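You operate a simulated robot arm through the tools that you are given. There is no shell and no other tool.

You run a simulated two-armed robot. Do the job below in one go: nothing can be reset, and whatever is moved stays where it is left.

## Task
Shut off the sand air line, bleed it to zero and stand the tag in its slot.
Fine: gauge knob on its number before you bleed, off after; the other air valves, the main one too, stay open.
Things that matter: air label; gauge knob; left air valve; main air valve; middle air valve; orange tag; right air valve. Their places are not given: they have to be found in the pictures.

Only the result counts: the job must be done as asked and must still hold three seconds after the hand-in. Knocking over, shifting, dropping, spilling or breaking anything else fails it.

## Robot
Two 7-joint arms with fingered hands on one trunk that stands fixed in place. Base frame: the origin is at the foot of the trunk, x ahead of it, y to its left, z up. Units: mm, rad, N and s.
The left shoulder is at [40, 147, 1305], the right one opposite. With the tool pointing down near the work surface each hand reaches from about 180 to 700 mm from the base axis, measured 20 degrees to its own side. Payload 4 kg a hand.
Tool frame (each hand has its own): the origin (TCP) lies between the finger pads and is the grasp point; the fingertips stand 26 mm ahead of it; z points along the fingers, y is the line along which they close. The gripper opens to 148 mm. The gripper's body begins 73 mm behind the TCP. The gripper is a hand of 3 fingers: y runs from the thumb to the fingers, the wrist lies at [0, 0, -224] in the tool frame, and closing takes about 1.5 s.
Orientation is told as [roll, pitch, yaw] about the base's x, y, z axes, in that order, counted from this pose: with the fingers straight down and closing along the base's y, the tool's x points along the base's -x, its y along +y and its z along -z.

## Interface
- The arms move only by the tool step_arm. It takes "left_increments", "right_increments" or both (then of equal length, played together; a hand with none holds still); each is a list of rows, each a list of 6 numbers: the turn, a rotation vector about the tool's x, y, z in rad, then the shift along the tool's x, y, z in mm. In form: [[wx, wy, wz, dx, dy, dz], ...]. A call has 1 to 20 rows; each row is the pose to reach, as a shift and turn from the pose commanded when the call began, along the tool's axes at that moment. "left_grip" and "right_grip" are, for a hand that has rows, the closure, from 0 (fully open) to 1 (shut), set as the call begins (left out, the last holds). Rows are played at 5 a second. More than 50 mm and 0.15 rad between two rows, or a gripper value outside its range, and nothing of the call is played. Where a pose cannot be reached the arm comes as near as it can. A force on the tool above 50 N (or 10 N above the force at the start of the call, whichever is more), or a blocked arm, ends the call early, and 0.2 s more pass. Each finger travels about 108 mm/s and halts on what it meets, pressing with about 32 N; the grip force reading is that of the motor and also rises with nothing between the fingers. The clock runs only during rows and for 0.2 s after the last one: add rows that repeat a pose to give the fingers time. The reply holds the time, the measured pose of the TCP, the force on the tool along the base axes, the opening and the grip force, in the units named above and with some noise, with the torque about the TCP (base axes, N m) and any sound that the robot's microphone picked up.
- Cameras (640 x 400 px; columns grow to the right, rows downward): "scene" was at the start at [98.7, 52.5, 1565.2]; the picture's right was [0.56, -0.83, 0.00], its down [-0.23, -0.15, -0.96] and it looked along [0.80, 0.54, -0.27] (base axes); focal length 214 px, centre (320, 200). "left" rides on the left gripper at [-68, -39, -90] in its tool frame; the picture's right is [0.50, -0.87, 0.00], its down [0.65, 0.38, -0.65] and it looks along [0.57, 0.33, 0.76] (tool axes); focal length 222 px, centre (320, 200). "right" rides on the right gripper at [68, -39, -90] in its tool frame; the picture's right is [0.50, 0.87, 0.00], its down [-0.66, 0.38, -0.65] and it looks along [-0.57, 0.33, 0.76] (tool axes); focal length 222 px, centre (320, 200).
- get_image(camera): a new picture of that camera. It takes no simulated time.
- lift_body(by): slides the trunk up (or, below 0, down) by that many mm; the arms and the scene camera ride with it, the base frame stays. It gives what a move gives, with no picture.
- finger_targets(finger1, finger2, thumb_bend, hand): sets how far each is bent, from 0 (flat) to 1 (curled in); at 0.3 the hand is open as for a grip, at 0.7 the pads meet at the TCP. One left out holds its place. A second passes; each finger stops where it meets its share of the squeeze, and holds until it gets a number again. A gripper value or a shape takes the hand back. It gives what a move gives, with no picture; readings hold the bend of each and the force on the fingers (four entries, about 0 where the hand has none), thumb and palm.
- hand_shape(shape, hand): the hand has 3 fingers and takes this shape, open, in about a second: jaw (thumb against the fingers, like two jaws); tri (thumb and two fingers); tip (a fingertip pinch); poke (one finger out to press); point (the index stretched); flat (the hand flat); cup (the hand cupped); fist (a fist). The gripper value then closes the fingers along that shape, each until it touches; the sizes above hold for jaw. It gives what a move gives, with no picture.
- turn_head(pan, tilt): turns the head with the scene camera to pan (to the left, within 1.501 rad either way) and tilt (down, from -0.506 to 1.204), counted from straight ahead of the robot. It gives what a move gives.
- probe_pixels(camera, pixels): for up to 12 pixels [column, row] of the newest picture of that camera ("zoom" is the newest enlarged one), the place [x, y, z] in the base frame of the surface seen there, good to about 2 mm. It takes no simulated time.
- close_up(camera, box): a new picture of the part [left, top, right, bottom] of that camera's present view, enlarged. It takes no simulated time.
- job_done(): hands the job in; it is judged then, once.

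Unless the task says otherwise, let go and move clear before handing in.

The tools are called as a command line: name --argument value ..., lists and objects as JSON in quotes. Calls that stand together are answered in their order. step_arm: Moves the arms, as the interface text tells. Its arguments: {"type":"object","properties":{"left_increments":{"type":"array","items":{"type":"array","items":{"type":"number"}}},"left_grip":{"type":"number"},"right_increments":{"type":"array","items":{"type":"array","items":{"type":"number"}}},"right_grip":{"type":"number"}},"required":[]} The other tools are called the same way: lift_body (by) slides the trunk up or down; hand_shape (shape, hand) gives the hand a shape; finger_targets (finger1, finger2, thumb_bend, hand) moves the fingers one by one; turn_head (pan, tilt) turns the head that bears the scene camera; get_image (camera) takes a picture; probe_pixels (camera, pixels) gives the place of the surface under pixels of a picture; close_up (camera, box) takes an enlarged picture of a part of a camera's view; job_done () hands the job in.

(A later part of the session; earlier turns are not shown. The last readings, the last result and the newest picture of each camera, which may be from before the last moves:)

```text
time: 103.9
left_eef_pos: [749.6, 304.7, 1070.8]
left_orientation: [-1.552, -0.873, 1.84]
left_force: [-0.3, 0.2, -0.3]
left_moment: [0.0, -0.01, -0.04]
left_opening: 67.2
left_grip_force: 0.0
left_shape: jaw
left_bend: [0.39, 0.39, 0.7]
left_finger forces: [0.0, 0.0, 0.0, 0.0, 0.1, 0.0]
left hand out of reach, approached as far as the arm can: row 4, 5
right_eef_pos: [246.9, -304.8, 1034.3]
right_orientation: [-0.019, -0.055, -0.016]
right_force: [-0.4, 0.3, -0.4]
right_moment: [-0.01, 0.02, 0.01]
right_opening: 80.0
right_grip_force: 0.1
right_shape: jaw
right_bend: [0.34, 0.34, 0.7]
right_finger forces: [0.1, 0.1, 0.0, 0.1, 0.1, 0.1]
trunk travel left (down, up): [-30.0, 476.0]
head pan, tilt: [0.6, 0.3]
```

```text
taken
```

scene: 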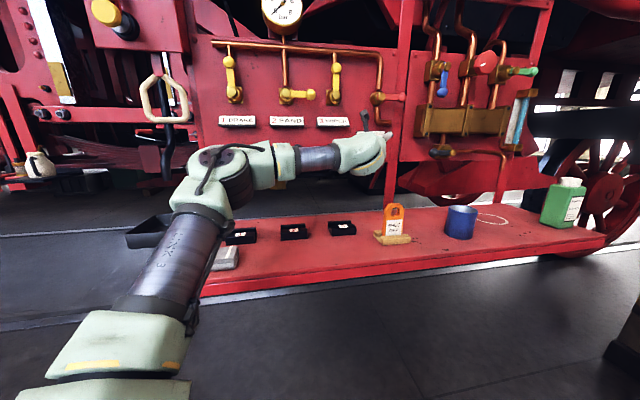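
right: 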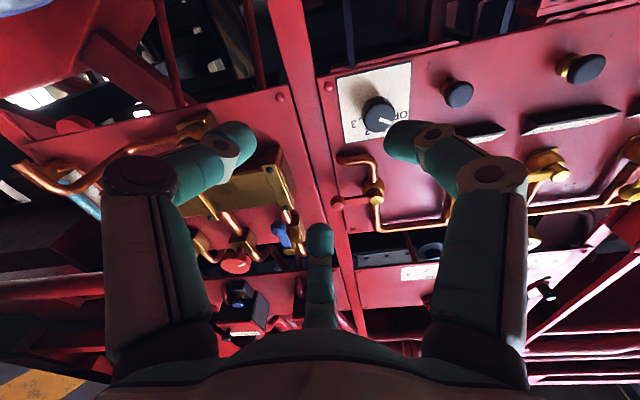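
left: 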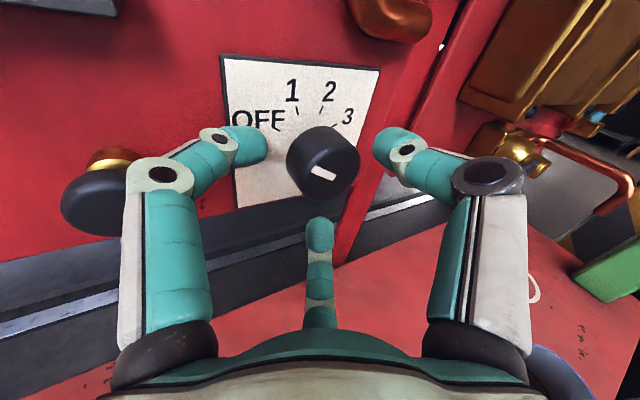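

The digits now straddle the knob (at (322,160)), overlapping by about 10 mm. I'll trim yaw back slightly and go ~12 mm deeper and a few mm right to centre on it.

step_arm --left_increments '[[0.027, 0.0225, 0, 2.1, -3.4, 4], [0.0536, 0.045, 0, 4.3, -6.8, 10.6], [0.0536, 0.045, 0, 4.3, -6.8, 10.6]]'

get_image --camera "left"

close_up --camera "scene" --box '[310, 100, 440, 190]'

```text
time: 104.7
left_eef_pos: [761.3, 297.2, 1074.3]
left_orientation: [-1.557, -0.872, 1.776]
left_force: [0.2, -0.3, -0.5]
left_moment: [0.01, -0.02, 0.0]
left_opening: 66.7
left_grip_force: 0.0
left_shape: jaw
left_bend: [0.39, 0.39, 0.7]
left_finger forces: [0.0, 0.0, 0.0, 0.1, 0.0, 0.0]
right_eef_pos: [247.2, -305.4, 1034.5]
right_orientation: [-0.019, -0.053, -0.016]
right_force: [-0.1, -0.2, -0.7]
right_moment: [-0.01, -0.02, 0.01]
right_opening: 80.0
right_grip_force: 0.0
right_shape: jaw
right_bend: [0.34, 0.34, 0.7]
right_finger forces: [0.0, 0.1, 0.1, 0.0, 0.0, 0.1]
trunk travel left (down, up): [-30.0, 476.0]
head pan, tilt: [0.6, 0.3]
```

```text
taken
```

left: 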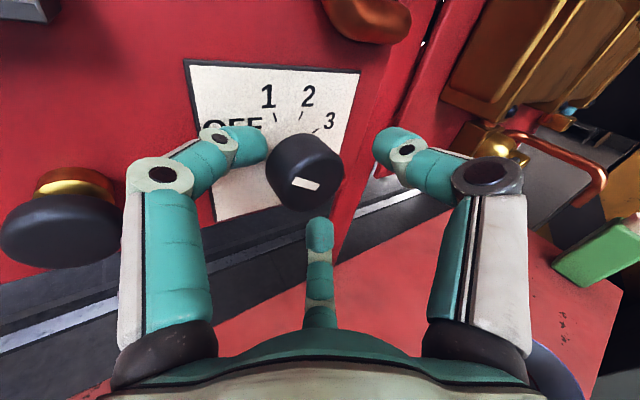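

```text
4.44 times, centred on (375, 145) of scene
```

zoom: 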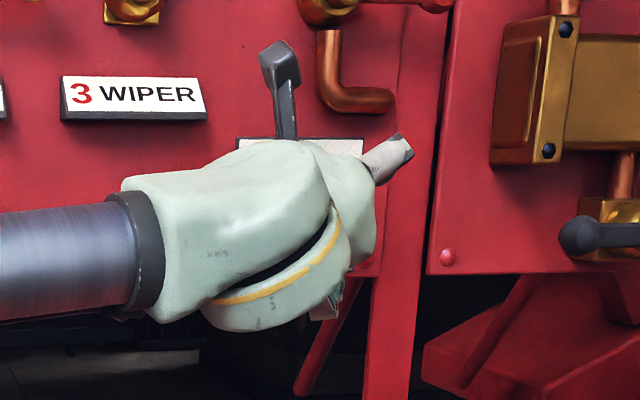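

The hand is unflagged at d≈52 with the knob between the three digits. I'll pre-rotate −20° about the knob axis and centre, before gripping.

step_arm --left_increments '[[0.041, -0.048, -0.098, 1, 0, 0.5], [0.082, -0.095, -0.197, 2, 0, 1], [0.123, -0.143, -0.295, 3, -0.5, 1.5], [0.123, -0.143, -0.295, 3, -0.5, 1.5]]'

get_image --camera "left"

```text
time: 105.7
left_eef_pos: [760.0, 327.4, 1109.7]
left_orientation: [-1.695, -0.624, 1.86]
left_force: [-23.5, -23.3, -19.1]
left_moment: [-0.5, 0.72, 0.44]
left_opening: 73.0
left_grip_force: 0.0
left_shape: jaw
left_bend: [0.83, 0.23, 0.7]
left_finger forces: [23.6, 12.2, 0.0, 0.0, 0.0, 0.1]
left hand out of reach, approached as far as the arm can: row 1, 2, 3, 4
right_eef_pos: [245.4, -308.1, 1033.2]
right_orientation: [-0.015, -0.056, -0.018]
right_force: [0.0, 0.0, 0.6]
right_moment: [-0.01, -0.03, 0.04]
right_opening: 80.2
right_grip_force: 0.0
right_shape: jaw
right_bend: [0.34, 0.34, 0.7]
right_finger forces: [0.1, 0.0, 0.0, 0.0, 0.0, 0.0]
trunk travel left (down, up): [-30.0, 476.0]
head pan, tilt: [0.6, 0.3]
```

```text
taken
```

left: 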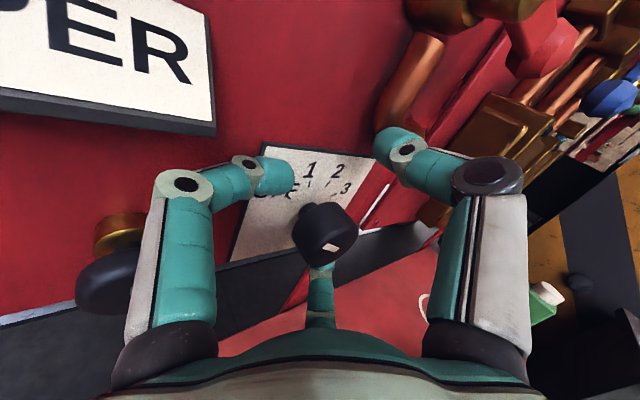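

The pre-rotation was refused and the hand slid up against the knob/panel (about 38 N). I'll retreat along the hand's axis.

step_arm --left_increments '[[0, 0, 0, 0, 0, -15], [0, 0, 0, 0, 0, -35], [0, 0, 0, 0, 0, -60], [0, 0, 0, 0, 0, -60]]' --left_grip 0.46

get_image --camera "left"

get_image --camera "scene"

```text
time: 106.7
left_eef_pos: [703.7, 326.0, 1114.4]
left_orientation: [-1.681, -0.619, 1.864]
left_force: [-0.5, -0.5, 0.0]
left_moment: [0.04, 0.01, -0.02]
left_opening: 79.6
left_grip_force: 0.1
left_shape: jaw
left_bend: [0.35, 0.34, 0.7]
left_finger forces: [0.1, 0.1, 0.0, 0.0, 0.0, 0.0]
left hand out of reach, approached as far as the arm can: row 2, 3, 4
right_eef_pos: [247.9, -305.4, 1035.6]
right_orientation: [-0.017, -0.056, -0.016]
right_force: [-0.3, 0.2, -0.7]
right_moment: [0.0, 0.03, 0.02]
right_opening: 80.1
right_grip_force: 0.1
right_shape: jaw
right_bend: [0.34, 0.34, 0.7]
right_finger forces: [0.0, 0.1, 0.0, 0.0, 0.0, 0.0]
trunk travel left (down, up): [-30.0, 476.0]
head pan, tilt: [0.6, 0.3]
```

```text
taken
```

left: 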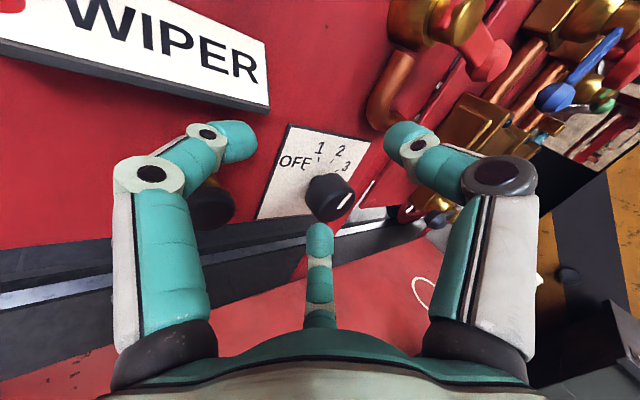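

```text
taken
```

scene: 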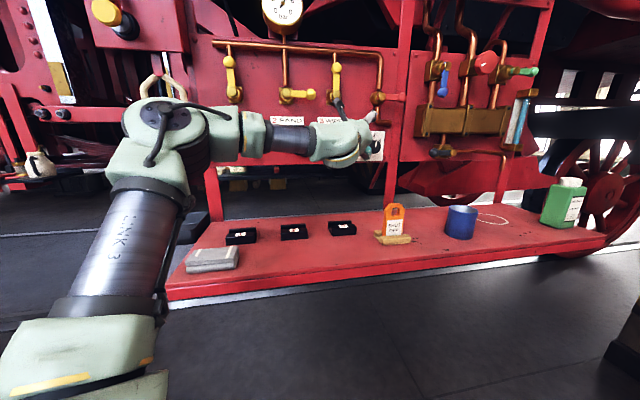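

The knob mark now appears at (346,202), so the contact turned it. Let me look closely at the knob and the gauge.

close_up --camera "left" --box '[270, 110, 390, 240]'

close_up --camera "scene" --box '[230, 0, 350, 60]'

```text
3.08 times, centred on (330, 175) of left
```

zoom: 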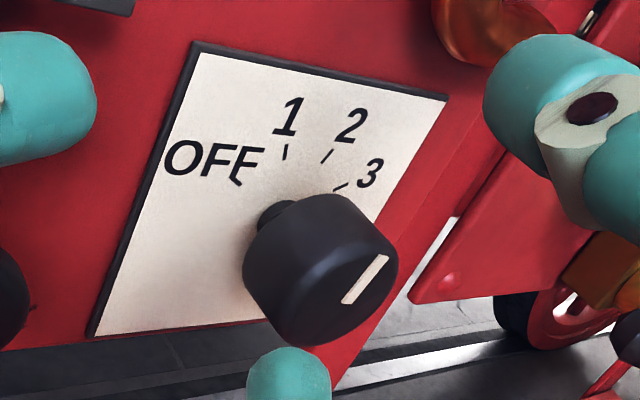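

```text
5.33 times, centred on (290, 30) of scene
```

zoom: 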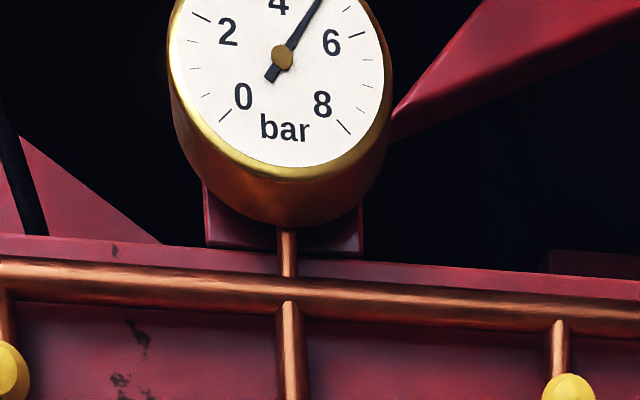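

Fortunate: the mark is now parallel to the "2" tick and the gauge reads about 5 bar. Before bleeding I'll verify with probes that the mark really points at 2, then retreat and close the hand.

close_up --camera "left" --box '[270, 110, 390, 240]'

probe_pixels --camera "zoom" --pixels '[[347, 301], [384, 258], [365, 280], [248, 265], [395, 250], [300, 338], [330, 205], [322, 163], [333, 149], [334, 191], [347, 183], [284, 145]]'

step_arm --left_increments '[[0, 0, 0, 0, 0, -40], [-0.0454, -0.0387, 0, -15.7, 16.3, -56.7], [-0.0908, -0.0774, 0, -31.4, 32.6, -73.3], [-0.1362, -0.1161, 0, -47.2, 49, -90], [-0.1815, -0.1548, 0, -62.9, 65.3, -106.7], [-0.2269, -0.1935, 0, -78.6, 81.6, -123.3], [-0.2723, -0.2322, 0, -94.3, 97.9, -140], [-0.2723, -0.2322, 0, -94.3, 97.9, -140]]' --left_grip 1.0

get_image --camera "left"

get_image --camera "scene"

```text
3.08 times, centred on (330, 175) of left
```

zoom: 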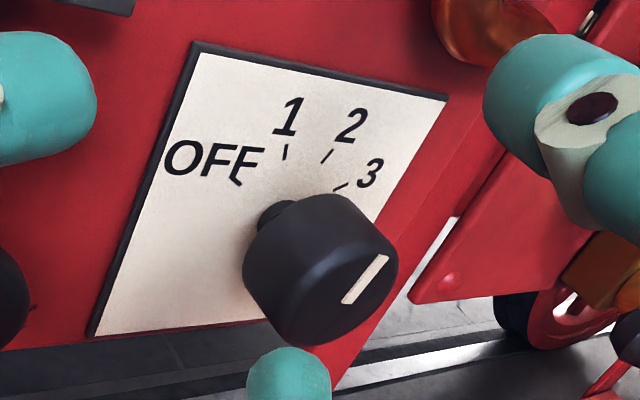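

```text
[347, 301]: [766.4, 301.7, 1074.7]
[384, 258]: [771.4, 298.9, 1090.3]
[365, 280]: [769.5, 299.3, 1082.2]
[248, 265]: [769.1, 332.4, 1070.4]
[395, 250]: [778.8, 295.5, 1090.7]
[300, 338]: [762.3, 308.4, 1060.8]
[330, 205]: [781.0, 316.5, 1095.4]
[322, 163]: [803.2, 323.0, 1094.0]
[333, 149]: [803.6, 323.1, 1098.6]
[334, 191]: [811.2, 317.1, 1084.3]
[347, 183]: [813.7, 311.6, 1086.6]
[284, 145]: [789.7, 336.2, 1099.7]
```

```text
time: 108.5
left_eef_pos: [537.8, 424.7, 1077.6]
left_orientation: [-1.586, -0.602, 2.152]
left_force: [-0.4, -0.7, 0.8]
left_moment: [0.01, -0.01, -0.02]
left_opening: 0.0
left_grip_force: 31.6
left_shape: jaw
left_bend: [0.7, 0.7, 0.7]
left_finger forces: [0.0, 0.0, 0.0, 0.0, 0.0, 0.0]
left hand out of reach, approached as far as the arm can: row 1, 2, 3
right_eef_pos: [246.5, -305.1, 1034.5]
right_orientation: [-0.016, -0.055, -0.018]
right_force: [-0.3, 1.3, 0.1]
right_moment: [-0.04, 0.04, -0.03]
right_opening: 80.2
right_grip_force: 0.1
right_shape: jaw
right_bend: [0.34, 0.34, 0.7]
right_finger forces: [0.0, 0.0, 0.0, 0.0, 0.0, 0.0]
trunk travel left (down, up): [-30.0, 476.0]
head pan, tilt: [0.6, 0.3]
```

```text
taken
```

left: 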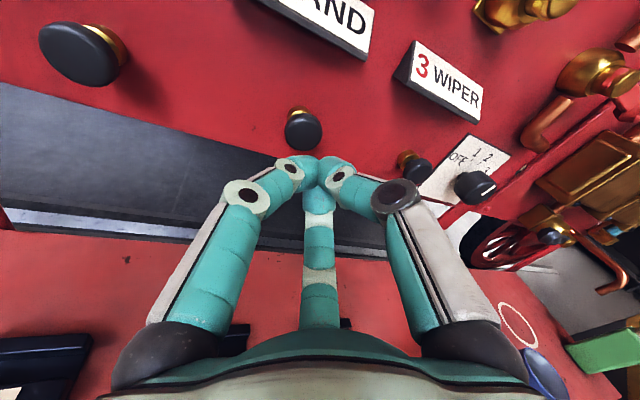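

```text
taken
```

scene: 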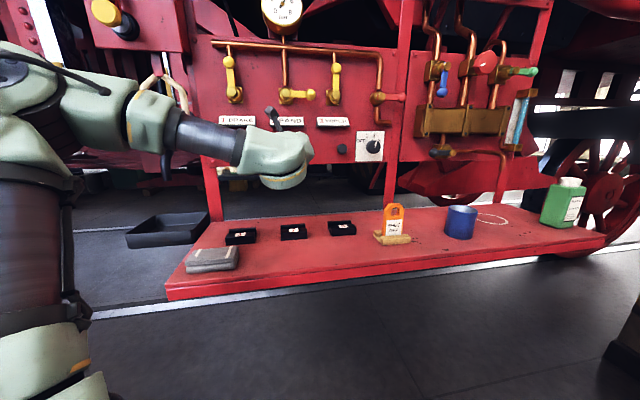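

The mark is at 19.4° — position 2 — and the hand is in front of button 2 (at (302,130) in the left picture). I'll tilt the head to see the gauge and approach the button to a few mm.

turn_head --pan 0.6 --tilt 0.1

step_arm --left_increments '[[0, 0, 0, -2.6, 2.7, 26], [0, 0, 0, -5.2, 5.5, 52.1], [0, 0, 0, -5.2, 5.5, 52.1]]'

get_image --camera "left"

get_image --camera "scene"

```text
time: 109.2
left_eef_pos: [538.7, 425.8, 1077.4]
left_orientation: [-1.586, -0.603, 2.155]
left_force: [0.2, 0.6, -0.8]
left_moment: [0.02, -0.01, 0.0]
left_opening: 0.1
left_grip_force: 32.5
left_shape: jaw
left_bend: [0.7, 0.7, 0.7]
left_finger forces: [0.0, 0.1, 0.0, 0.0, 0.0, 0.0]
right_eef_pos: [247.6, -304.8, 1033.8]
right_orientation: [-0.017, -0.053, -0.017]
right_force: [0.1, 0.4, 0.8]
right_moment: [-0.02, 0.02, 0.0]
right_opening: 80.1
right_grip_force: 0.1
right_shape: jaw
right_bend: [0.34, 0.34, 0.7]
right_finger forces: [0.0, 0.0, 0.0, 0.0, 0.0, 0.1]
trunk travel left (down, up): [-30.0, 476.0]
head pan, tilt: [0.6, 0.099]
```

```text
time: 110.0
left_eef_pos: [578.1, 461.1, 1076.1]
left_orientation: [-1.584, -0.601, 2.155]
left_force: [-0.3, -0.2, -0.3]
left_moment: [0.01, -0.01, 0.02]
left_opening: 0.0
left_grip_force: 31.9
left_shape: jaw
left_bend: [0.7, 0.7, 0.7]
left_finger forces: [0.0, 0.1, 0.0, 0.0, 0.0, 0.0]
right_eef_pos: [247.1, -303.8, 1034.7]
right_orientation: [-0.018, -0.054, -0.016]
right_force: [-0.3, 0.1, 0.2]
right_moment: [-0.02, 0.01, 0.0]
right_opening: 80.3
right_grip_force: 0.1
right_shape: jaw
right_bend: [0.34, 0.34, 0.7]
right_finger forces: [0.1, 0.1, 0.1, 0.1, 0.1, 0.1]
trunk travel left (down, up): [-30.0, 476.0]
head pan, tilt: [0.6, 0.099]
```

```text
taken
```

left: 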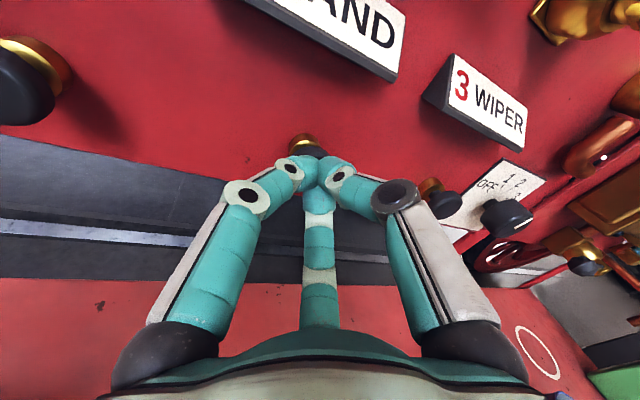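

```text
taken
```

scene: 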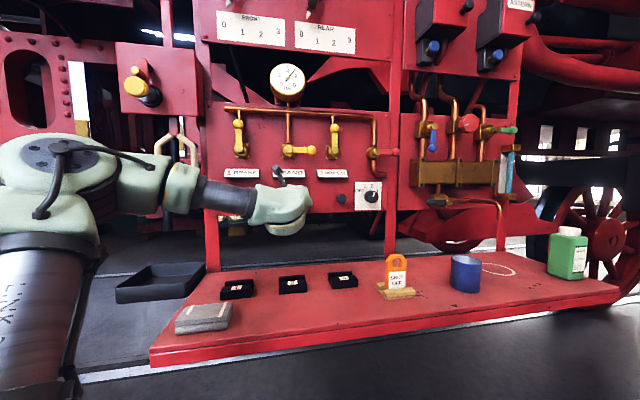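

The closed tips are just in front of button 2. I'll press in along the panel normal by about 14 mm and hold briefly.

step_arm --left_increments '[[0, 0, 0, -1, 0.8, 5.9], [0, 0, 0, -1.7, 1.3, 9.8], [0, 0, 0, -2.3, 1.8, 13.7], [0, 0, 0, -2.3, 1.8, 13.7], [0, 0, 0, -2.3, 1.8, 13.7], [0, 0, 0, -2.3, 1.8, 13.7]]'

close_up --camera "scene" --box '[220, 50, 400, 220]'

```text
time: 111.4
left_eef_pos: [585.9, 466.7, 1078.2]
left_orientation: [-1.589, -0.603, 2.153]
left_force: [-19.1, -9.8, -4.2]
left_moment: [-0.15, 0.16, 0.11]
left_opening: 0.0
left_grip_force: 31.9
left_shape: jaw
left_bend: [0.7, 0.7, 0.7]
left_finger forces: [0.0, 0.0, 0.0, 0.0, 0.0, 0.0]
right_eef_pos: [244.8, -306.4, 1035.1]
right_orientation: [-0.016, -0.057, -0.017]
right_force: [0.5, 0.5, 1.1]
right_moment: [0.02, -0.01, 0.0]
right_opening: 80.0
right_grip_force: 0.1
right_shape: jaw
right_bend: [0.34, 0.34, 0.7]
right_finger forces: [0.0, 0.0, 0.0, 0.0, 0.1, 0.0]
trunk travel left (down, up): [-30.0, 476.0]
head pan, tilt: [0.6, 0.099]
heard: click
```

```text
2.35 times, centred on (310, 135) of scene
```

zoom: 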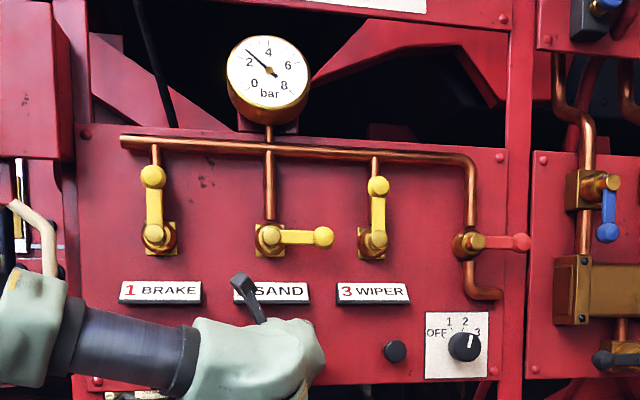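

A click was heard and the gauge is falling (now about 2.7 bar) with the knob on 2. I'll keep holding the button.

step_arm --left_increments '[[0, 0, 0, 0, 0, 0], [0, 0, 0, 0, 0, 0], [0, 0, 0, 0, 0, 0], [0, 0, 0, 0, 0, 0], [0, 0, 0, 0, 0, 0], [0, 0, 0, 0, 0, 0], [0, 0, 0, 0, 0, 0], [0, 0, 0, 0, 0, 0], [0, 0, 0, 0, 0, 0], [0, 0, 0, 0, 0, 0]]'

close_up --camera "scene" --box '[260, 55, 320, 110]'

```text
time: 113.6
left_eef_pos: [585.8, 467.4, 1076.2]
left_orientation: [-1.59, -0.603, 2.156]
left_force: [-19.8, -10.9, -4.5]
left_moment: [-0.16, 0.23, 0.11]
left_opening: 0.0
left_grip_force: 32.0
left_shape: jaw
left_bend: [0.7, 0.7, 0.7]
left_finger forces: [0.0, 0.1, 0.1, 0.0, 0.0, 0.0]
right_eef_pos: [244.6, -305.3, 1034.2]
right_orientation: [-0.017, -0.058, -0.015]
right_force: [0.1, -0.8, 0.2]
right_moment: [0.01, 0.02, 0.02]
right_opening: 80.4
right_grip_force: 0.2
right_shape: jaw
right_bend: [0.34, 0.34, 0.7]
right_finger forces: [0.0, 0.0, 0.1, 0.1, 0.0, 0.1]
trunk travel left (down, up): [-30.0, 476.0]
head pan, tilt: [0.6, 0.099]
```

```text
7.27 times, centred on (290, 82) of scene
```

zoom: 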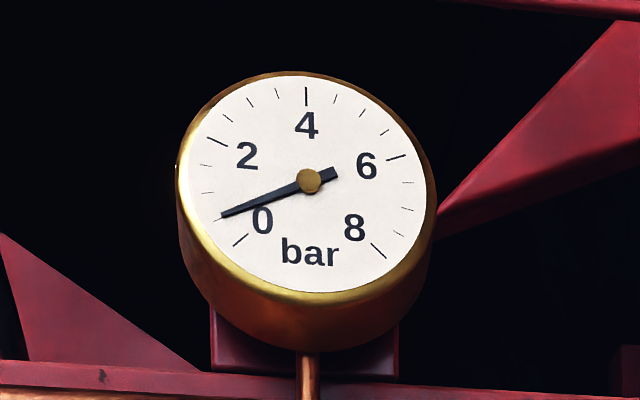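

About 0.7 bar remains and it is still falling. I'll hold for another 8 seconds.

step_arm --left_increments '[[0, 0, 0, 0, 0, 0], [0, 0, 0, 0, 0, 0], [0, 0, 0, 0, 0, 0], [0, 0, 0, 0, 0, 0], [0, 0, 0, 0, 0, 0], [0, 0, 0, 0, 0, 0], [0, 0, 0, 0, 0, 0], [0, 0, 0, 0, 0, 0], [0, 0, 0, 0, 0, 0], [0, 0, 0, 0, 0, 0], [0, 0, 0, 0, 0, 0], [0, 0, 0, 0, 0, 0], [0, 0, 0, 0, 0, 0], [0, 0, 0, 0, 0, 0], [0, 0, 0, 0, 0, 0], [0, 0, 0, 0, 0, 0], [0, 0, 0, 0, 0, 0], [0, 0, 0, 0, 0, 0], [0, 0, 0, 0, 0, 0], [0, 0, 0, 0, 0, 0]]'

step_arm --left_increments '[[0, 0, 0, 0, 0, 0], [0, 0, 0, 0, 0, 0], [0, 0, 0, 0, 0, 0], [0, 0, 0, 0, 0, 0], [0, 0, 0, 0, 0, 0], [0, 0, 0, 0, 0, 0], [0, 0, 0, 0, 0, 0], [0, 0, 0, 0, 0, 0], [0, 0, 0, 0, 0, 0], [0, 0, 0, 0, 0, 0], [0, 0, 0, 0, 0, 0], [0, 0, 0, 0, 0, 0], [0, 0, 0, 0, 0, 0], [0, 0, 0, 0, 0, 0], [0, 0, 0, 0, 0, 0], [0, 0, 0, 0, 0, 0], [0, 0, 0, 0, 0, 0], [0, 0, 0, 0, 0, 0], [0, 0, 0, 0, 0, 0], [0, 0, 0, 0, 0, 0]]'

close_up --camera "scene" --box '[260, 55, 320, 110]'

```text
time: 117.8
left_eef_pos: [585.8, 468.2, 1077.2]
left_orientation: [-1.588, -0.603, 2.155]
left_force: [-19.4, -11.7, -5.6]
left_moment: [-0.13, 0.23, 0.12]
left_opening: 0.0
left_grip_force: 31.4
left_shape: jaw
left_bend: [0.7, 0.7, 0.7]
left_finger forces: [0.1, 0.0, 0.1, 0.1, 0.0, 0.0]
right_eef_pos: [244.9, -307.3, 1034.3]
right_orientation: [-0.015, -0.058, -0.017]
right_force: [-0.6, -1.1, -0.3]
right_moment: [0.01, 0.02, 0.03]
right_opening: 80.1
right_grip_force: 0.0
right_shape: jaw
right_bend: [0.34, 0.34, 0.7]
right_finger forces: [0.0, 0.0, 0.1, 0.1, 0.0, 0.1]
trunk travel left (down, up): [-30.0, 476.0]
head pan, tilt: [0.6, 0.099]
```

```text
time: 122.0
left_eef_pos: [586.6, 467.3, 1076.4]
left_orientation: [-1.59, -0.602, 2.154]
left_force: [-20.0, -12.7, -5.2]
left_moment: [-0.16, 0.2, 0.14]
left_opening: 0.1
left_grip_force: 32.1
left_shape: jaw
left_bend: [0.7, 0.7, 0.7]
left_finger forces: [0.0, 0.0, 0.0, 0.0, 0.1, 0.0]
right_eef_pos: [245.0, -306.9, 1034.6]
right_orientation: [-0.017, -0.058, -0.015]
right_force: [1.0, 0.2, 0.3]
right_moment: [-0.01, 0.04, 0.04]
right_opening: 80.2
right_grip_force: 0.0
right_shape: jaw
right_bend: [0.34, 0.34, 0.7]
right_finger forces: [0.1, 0.0, 0.0, 0.0, 0.0, 0.0]
trunk travel left (down, up): [-30.0, 476.0]
head pan, tilt: [0.6, 0.099]
```

```text
7.27 times, centred on (290, 82) of scene
```

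zoom: 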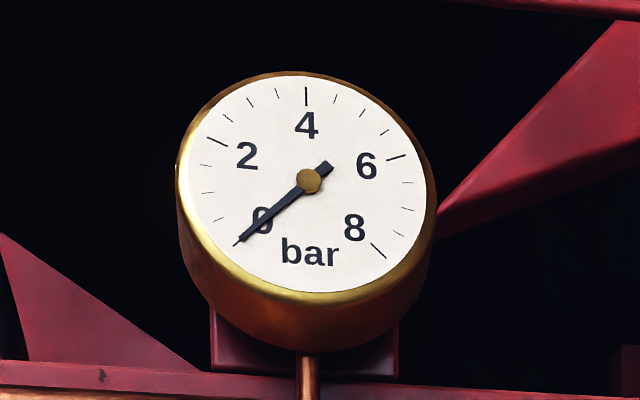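

The gauge is at 0. I'll release the button, back off, and check that it stays at zero.

step_arm --left_increments '[[0, 0, 0, 2.3, -1.8, -13.7], [0, 0, 0, 5, -3.9, -29], [0, 0, 0, 8, -6.5, -49], [0, 0, 0, 10, -7.8, -65], [0, 0, 0, 10, -7.8, -65]]'

get_image --camera "left"

close_up --camera "scene" --box '[220, 50, 400, 220]'

```text
time: 123.2
left_eef_pos: [541.3, 423.8, 1072.3]
left_orientation: [-1.584, -0.601, 2.154]
left_force: [0.1, 0.3, -0.4]
left_moment: [-0.02, -0.03, -0.02]
left_opening: 0.0
left_grip_force: 31.9
left_shape: jaw
left_bend: [0.7, 0.7, 0.7]
left_finger forces: [0.0, 0.0, 0.0, 0.0, 0.0, 0.1]
right_eef_pos: [247.8, -304.0, 1035.2]
right_orientation: [-0.018, -0.054, -0.016]
right_force: [-0.4, -0.3, 0.6]
right_moment: [-0.02, -0.01, -0.01]
right_opening: 80.0
right_grip_force: 0.0
right_shape: jaw
right_bend: [0.34, 0.34, 0.7]
right_finger forces: [0.0, 0.0, 0.1, 0.0, 0.0, 0.1]
trunk travel left (down, up): [-30.0, 476.0]
head pan, tilt: [0.6, 0.099]
```

```text
taken
```

left: 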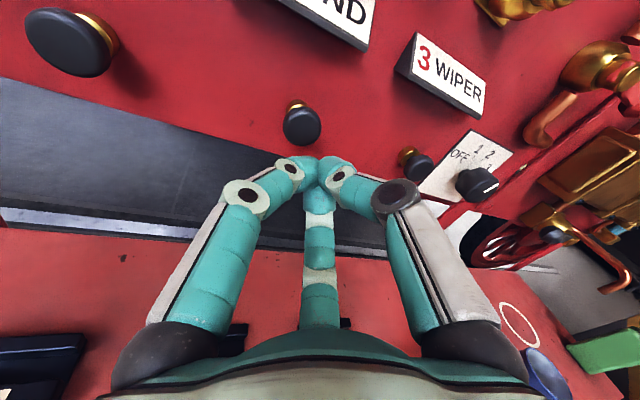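

```text
2.35 times, centred on (310, 135) of scene
```

zoom: 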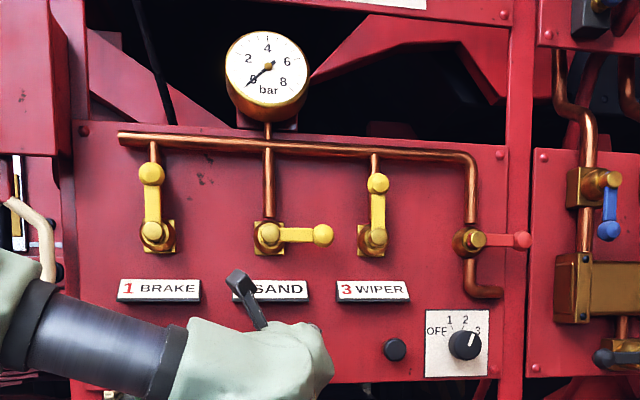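

The gauge holds at 0 with the sand lever horizontal. Now I'll return to the knob at the pose that was reachable (yaw ≈11–12°), first to a stand-off with the hand opened to ~70 mm.

step_arm --left_increments '[[0.0363, 0.0529, -0.001, 26.2, -18.5, 10], [0.0727, 0.1058, -0.002, 52.4, -37, 20.1], [0.109, 0.1587, -0.002, 78.7, -55.5, 30.2], [0.1453, 0.2115, -0.003, 104.9, -73.9, 40.2], [0.1817, 0.2644, -0.004, 131.1, -92.4, 50.3], [0.218, 0.3173, -0.005, 157.3, -110.9, 60.3], [0.218, 0.3173, -0.005, 157.3, -110.9, 60.3]]' --left_grip 0.53

get_image --camera "left"

```text
time: 124.8
left_eef_pos: [698.6, 295.3, 1076.0]
left_orientation: [-1.583, -0.602, 1.768]
left_force: [-0.1, -0.7, -0.9]
left_moment: [-0.02, -0.01, 0.0]
left_opening: 69.2
left_grip_force: 0.0
left_shape: jaw
left_bend: [0.38, 0.38, 0.7]
left_finger forces: [0.0, 0.0, 0.0, 0.0, 0.0, 0.0]
right_eef_pos: [248.0, -305.1, 1034.4]
right_orientation: [-0.018, -0.057, -0.014]
right_force: [-0.1, 0.0, 0.7]
right_moment: [0.01, 0.0, 0.01]
right_opening: 80.1
right_grip_force: 0.1
right_shape: jaw
right_bend: [0.34, 0.34, 0.7]
right_finger forces: [0.0, 0.0, 0.1, 0.0, 0.0, 0.0]
trunk travel left (down, up): [-30.0, 476.0]
head pan, tilt: [0.6, 0.099]
```

```text
taken
```

left: 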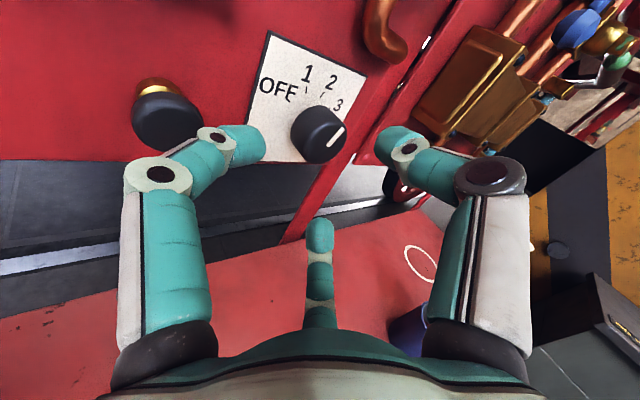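

Unflagged, mark still on 2. I'll pre-roll +0.6 rad here and then advance over the knob.

step_arm --left_increments '[[0, 0, 0.15, 0, 0, 0], [0, 0, 0.3, 0, 0, 0], [0, 0, 0.45, 0, 0, 0], [0, 0, 0.6, 0, 0, 0], [0, 0, 0.6, 3, -0.4, 20], [0, 0, 0.6, 6, -0.9, 40], [0, 0, 0.6, 9.2, -1.3, 55], [0, 0, 0.6, 9.2, -1.3, 63], [0, 0, 0.6, 9.2, -1.3, 63]]'

get_image --camera "left"

close_up --camera "scene" --box '[310, 140, 440, 230]'

```text
time: 126.8
left_eef_pos: [758.6, 300.1, 1073.1]
left_orientation: [-1.602, -1.201, 1.79]
left_force: [0.8, 0.3, 0.2]
left_moment: [0.0, -0.02, 0.02]
left_opening: 69.4
left_grip_force: 0.0
left_shape: jaw
left_bend: [0.38, 0.38, 0.7]
left_finger forces: [0.0, 0.1, 0.1, 0.0, 0.0, 0.0]
right_eef_pos: [246.7, -305.6, 1034.4]
right_orientation: [-0.017, -0.054, -0.016]
right_force: [1.1, -0.7, -0.8]
right_moment: [0.02, -0.02, -0.02]
right_opening: 79.9
right_grip_force: 0.1
right_shape: jaw
right_bend: [0.34, 0.34, 0.7]
right_finger forces: [0.1, 0.0, 0.0, 0.0, 0.0, 0.0]
trunk travel left (down, up): [-30.0, 476.0]
head pan, tilt: [0.6, 0.099]
```

```text
taken
```

left: 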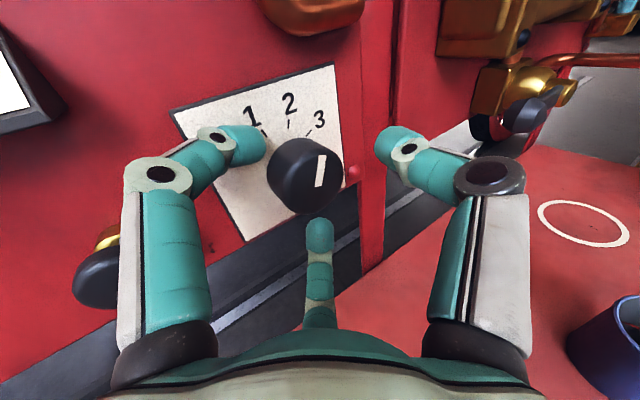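

```text
4.44 times, centred on (375, 185) of scene
```

zoom: 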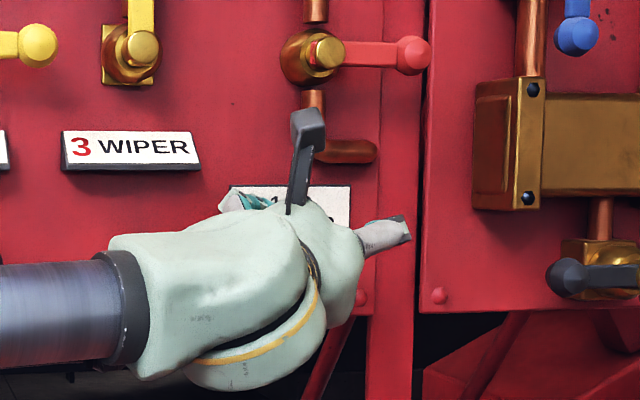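

Centred on the knob with no limits flagged. I'll go 5 mm deeper and close the digits on it.

step_arm --left_increments '[[0, 0, 0, 0, 0, 5], [0, 0, 0, 0, 0, 5]]'

step_arm --left_increments '[[0, 0, 0, 0, 0, 0], [0, 0, 0, 0, 0, 0], [0, 0, 0, 0, 0, 0], [0, 0, 0, 0, 0, 0], [0, 0, 0, 0, 0, 0], [0, 0, 0, 0, 0, 0]]' --left_grip 1.0

get_image --camera "left"

```text
time: 127.4
left_eef_pos: [763.2, 301.1, 1072.9]
left_orientation: [-1.602, -1.201, 1.79]
left_force: [0.4, -0.1, -0.6]
left_moment: [0.01, -0.03, -0.01]
left_opening: 69.2
left_grip_force: 0.0
left_shape: jaw
left_bend: [0.38, 0.38, 0.7]
left_finger forces: [0.0, 0.0, 0.0, 0.0, 0.0, 0.0]
right_eef_pos: [247.4, -304.8, 1033.4]
right_orientation: [-0.017, -0.055, -0.016]
right_force: [-0.1, 0.0, -0.3]
right_moment: [-0.02, -0.01, 0.04]
right_opening: 80.1
right_grip_force: 0.1
right_shape: jaw
right_bend: [0.34, 0.34, 0.7]
right_finger forces: [0.0, 0.1, 0.0, 0.0, 0.1, 0.0]
trunk travel left (down, up): [-30.0, 476.0]
head pan, tilt: [0.6, 0.099]
```

```text
time: 128.8
left_eef_pos: [764.3, 299.0, 1072.1]
left_orientation: [-1.6, -1.203, 1.787]
left_force: [6.9, 0.3, 1.3]
left_moment: [0.0, 0.0, -0.06]
left_opening: 34.1
left_grip_force: 31.7
left_shape: jaw
left_bend: [0.77, 0.75, 0.7]
left_finger forces: [29.2, 25.6, 0.0, 0.0, 28.9, 0.0]
right_eef_pos: [248.5, -305.6, 1033.3]
right_orientation: [-0.019, -0.055, -0.016]
right_force: [-0.5, 0.1, 0.6]
right_moment: [-0.02, -0.01, 0.03]
right_opening: 80.2
right_grip_force: 0.0
right_shape: jaw
right_bend: [0.34, 0.34, 0.7]
right_finger forces: [0.0, 0.0, 0.1, 0.0, 0.1, 0.0]
trunk travel left (down, up): [-30.0, 476.0]
head pan, tilt: [0.6, 0.099]
```

```text
taken
```

left: 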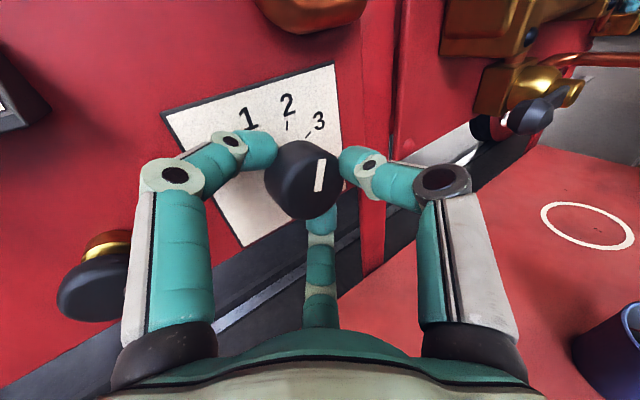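

All three digits grip the knob evenly (25–29 N). I'll roll counter-clockwise 0.7 rad first and check.

step_arm --left_increments '[[0, 0, -0.1, 0, 0, 0], [0, 0, -0.2, 0, 0, 0], [0, 0, -0.3, 0, 0, 0], [0, 0, -0.4, 0, 0, 0], [0, 0, -0.5, 0, 0, 0], [0, 0, -0.6, 0, 0, 0], [0, 0, -0.7, 0, 0, 0]]'

close_up --camera "left" --box '[220, 60, 420, 260]'

```text
time: 130.4
left_eef_pos: [766.7, 297.2, 1073.0]
left_orientation: [-1.584, -0.503, 1.763]
left_force: [23.2, -5.3, 9.5]
left_moment: [0.57, -0.37, -0.37]
left_opening: 31.2
left_grip_force: 32.1
left_shape: jaw
left_bend: [0.77, 0.74, 0.71]
left_finger forces: [24.7, 24.5, 0.0, 0.0, 32.5, 0.1]
right_eef_pos: [249.6, -306.8, 1033.3]
right_orientation: [-0.017, -0.051, -0.016]
right_force: [0.5, 0.3, 0.3]
right_moment: [-0.02, 0.03, 0.0]
right_opening: 80.1
right_grip_force: 0.1
right_shape: jaw
right_bend: [0.34, 0.34, 0.7]
right_finger forces: [0.1, 0.0, 0.0, 0.1, 0.0, 0.0]
trunk travel left (down, up): [-30.0, 476.0]
head pan, tilt: [0.6, 0.099]
```

```text
2.00 times, centred on (320, 160) of left
```

zoom: 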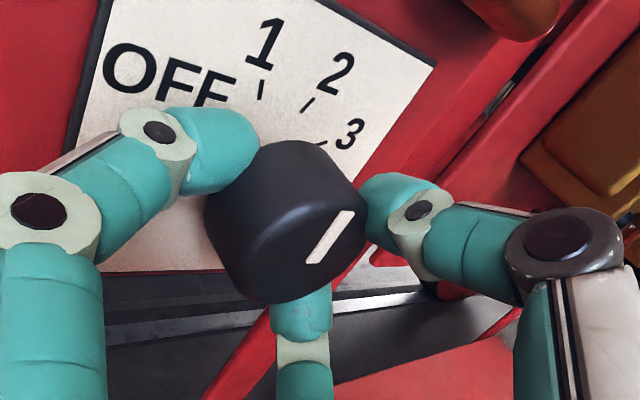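

The digits slipped: the mark is still parallel to tick 2. Since tilting downward is allowed, I'll open, rotate the hand +0.6 rad about the knob's own axis, regrip there and then turn back, which rotates the knob counter-clockwise properly about its axis.

step_arm --left_increments '[[0, 0, 0, 0, 0, 0], [0, 0, 0, 0, 0, 0], [0, 0, 0, 0, 0, 0], [-0.059, 0.034, 0.099, 0, 0, 0], [-0.118, 0.067, 0.198, 0, 0, 0], [-0.176, 0.101, 0.297, 0, 0, 0], [-0.235, 0.134, 0.396, 0, 0, 0], [-0.294, 0.168, 0.495, 0, 0, 0], [-0.294, 0.168, 0.495, 0, 0, 0]]' --left_grip 0.53

get_image --camera "left"

```text
time: 132.4
left_eef_pos: [743.8, 315.9, 1055.8]
left_orientation: [-1.01, -0.939, 1.375]
left_force: [-1.2, -0.3, 0.4]
left_moment: [0.02, -0.01, -0.07]
left_opening: 69.3
left_grip_force: 0.1
left_shape: jaw
left_bend: [0.38, 0.38, 0.7]
left_finger forces: [0.0, 0.1, 0.1, 0.0, 1.4, 0.0]
left hand out of reach, approached as far as the arm can: row 6, 7, 8, 9
right_eef_pos: [248.9, -304.7, 1033.4]
right_orientation: [-0.018, -0.052, -0.015]
right_force: [0.6, -0.2, 0.4]
right_moment: [0.0, 0.07, 0.01]
right_opening: 79.9
right_grip_force: 0.0
right_shape: jaw
right_bend: [0.34, 0.34, 0.7]
right_finger forces: [0.0, 0.0, 0.0, 0.0, 0.0, 0.0]
trunk travel left (down, up): [-30.0, 476.0]
head pan, tilt: [0.6, 0.099]
```

```text
taken
```

left: 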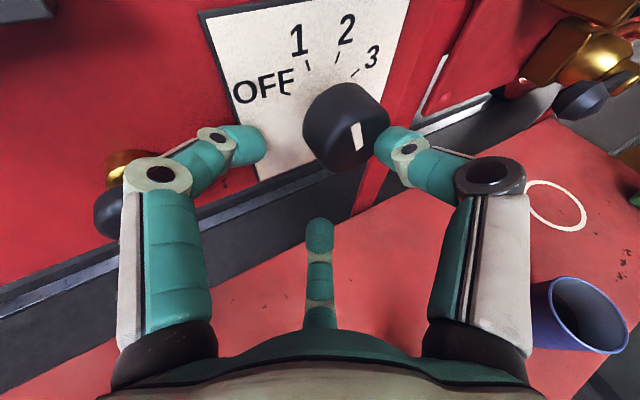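

Beyond ~0.3 rad the arm again refuses. A different way: rest the closed fingertips on top of the knob, press down lightly and drag left, which rolls it counter-clockwise in the direction the arm moves freely. I'll retreat and check the clearance above the knob.

step_arm --left_increments '[[0, 0, 0, 0, 0, -20], [0, 0, 0, 0, 0, -45], [0, 0, 0, 0, 0, -70], [0, 0, 0, 0, 0, -70]]' --left_grip 0.53

get_image --camera "left"

close_up --camera "scene" --box '[330, 130, 430, 220]'

```text
time: 133.4
left_eef_pos: [679.5, 301.3, 1082.2]
left_orientation: [-1.017, -0.939, 1.378]
left_force: [0.3, -0.3, 0.1]
left_moment: [-0.02, -0.01, 0.06]
left_opening: 69.3
left_grip_force: 0.1
left_shape: jaw
left_bend: [0.38, 0.38, 0.7]
left_finger forces: [0.0, 0.0, 0.0, 0.0, 0.0, 0.1]
right_eef_pos: [248.3, -304.6, 1034.6]
right_orientation: [-0.017, -0.054, -0.017]
right_force: [1.3, -0.5, 0.3]
right_moment: [0.02, 0.04, -0.02]
right_opening: 80.2
right_grip_force: 0.1
right_shape: jaw
right_bend: [0.34, 0.34, 0.7]
right_finger forces: [0.0, 0.1, 0.0, 0.1, 0.1, 0.0]
trunk travel left (down, up): [-30.0, 476.0]
head pan, tilt: [0.6, 0.099]
```

```text
taken
```

left: 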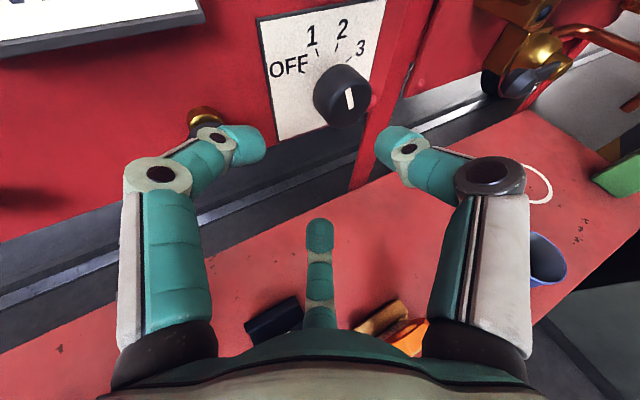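

```text
4.44 times, centred on (380, 175) of scene
```

zoom: 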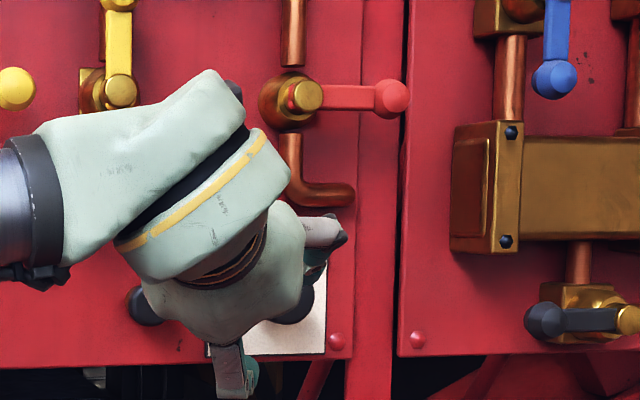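

I'll probe the hook pipe above the knob and the knob itself.

probe_pixels --camera "zoom" --pixels '[[318, 200], [318, 186], [290, 165], [345, 195], [300, 95], [318, 320]]'

probe_pixels --camera "left" --pixels '[[349, 103], [352, 90], [347, 108], [318, 95], [366, 90], [340, 66], [340, 122], [335, 18]]'

```text
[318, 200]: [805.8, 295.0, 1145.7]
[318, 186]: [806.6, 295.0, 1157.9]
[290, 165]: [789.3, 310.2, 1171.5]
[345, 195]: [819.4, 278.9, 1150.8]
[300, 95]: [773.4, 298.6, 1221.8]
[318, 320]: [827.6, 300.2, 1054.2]
```

```text
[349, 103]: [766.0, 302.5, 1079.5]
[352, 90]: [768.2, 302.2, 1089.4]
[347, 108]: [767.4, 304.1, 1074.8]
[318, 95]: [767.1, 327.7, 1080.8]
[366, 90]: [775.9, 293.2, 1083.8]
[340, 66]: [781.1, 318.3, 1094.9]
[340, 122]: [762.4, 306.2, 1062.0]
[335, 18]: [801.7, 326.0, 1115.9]
```

The space above the knob is free to z≈1142. Let me check the exact knob angle, since the mark looks a bit more upright now.

close_up --camera "left" --box '[260, 0, 400, 140]'

probe_pixels --camera "zoom" --pixels '[[411, 263], [419, 258], [397, 310], [389, 312], [404, 287], [353, 155], [362, 128], [262, 190], [440, 195], [268, 150]]'

close_up --camera "scene" --box '[260, 55, 320, 110]'

```text
2.86 times, centred on (330, 70) of left
```

zoom: 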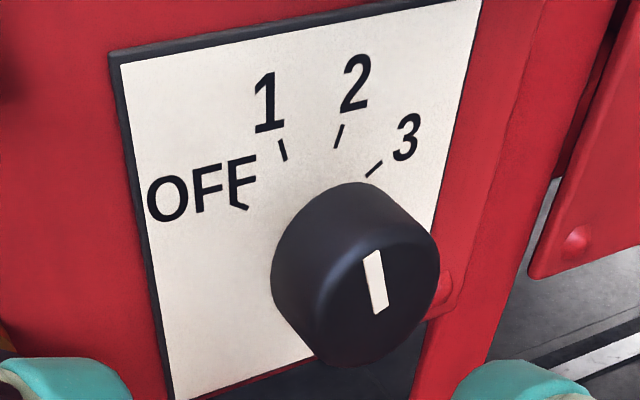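

```text
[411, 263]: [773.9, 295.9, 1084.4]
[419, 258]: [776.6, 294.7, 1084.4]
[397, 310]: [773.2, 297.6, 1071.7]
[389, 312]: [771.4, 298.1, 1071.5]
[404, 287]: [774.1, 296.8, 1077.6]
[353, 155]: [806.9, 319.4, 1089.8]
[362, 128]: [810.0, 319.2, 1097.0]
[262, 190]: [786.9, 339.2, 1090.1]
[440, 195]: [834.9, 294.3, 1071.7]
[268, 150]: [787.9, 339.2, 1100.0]
```

```text
7.27 times, centred on (290, 82) of scene
```

zoom: 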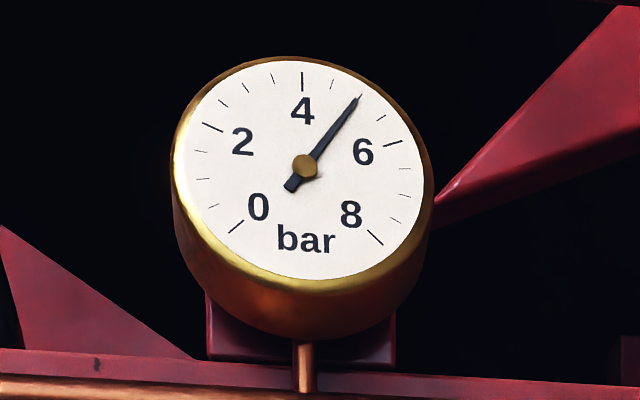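

The mark is now parallel to tick 1 and the gauge shows line 1's 5 bar, so that cycle did turn the knob one step (2→1). I'll repeat the same grip-and-roll cycle for the last step to OFF, first returning to the same stand-off attitude.

step_arm --left_increments '[[0.072, -0.0859, 0.0654, 2.5, -2.6, 6.7], [0.144, -0.1718, 0.1309, 4.9, -5.3, 13.3], [0.216, -0.2577, 0.1963, 7.4, -7.9, 20], [0.216, -0.2577, 0.1963, 7.4, -7.9, 20]]'

get_image --camera "left"

```text
time: 134.4
left_eef_pos: [698.9, 292.7, 1076.1]
left_orientation: [-1.609, -1.203, 1.795]
left_force: [-0.3, -0.1, 0.2]
left_moment: [-0.02, 0.01, 0.0]
left_opening: 69.1
left_grip_force: 0.1
left_shape: jaw
left_bend: [0.38, 0.38, 0.7]
left_finger forces: [0.0, 0.0, 0.0, 0.0, 0.0, 0.0]
right_eef_pos: [247.4, -306.2, 1035.0]
right_orientation: [-0.017, -0.053, -0.017]
right_force: [0.6, -0.3, 0.4]
right_moment: [0.01, 0.0, 0.0]
right_opening: 80.1
right_grip_force: 0.0
right_shape: jaw
right_bend: [0.34, 0.34, 0.7]
right_finger forces: [0.1, 0.1, 0.1, 0.1, 0.0, 0.1]
trunk travel left (down, up): [-30.0, 476.0]
head pan, tilt: [0.6, 0.099]
```

```text
taken
```

left: 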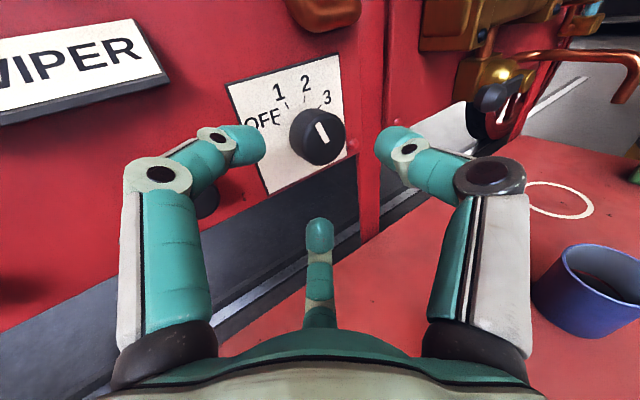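

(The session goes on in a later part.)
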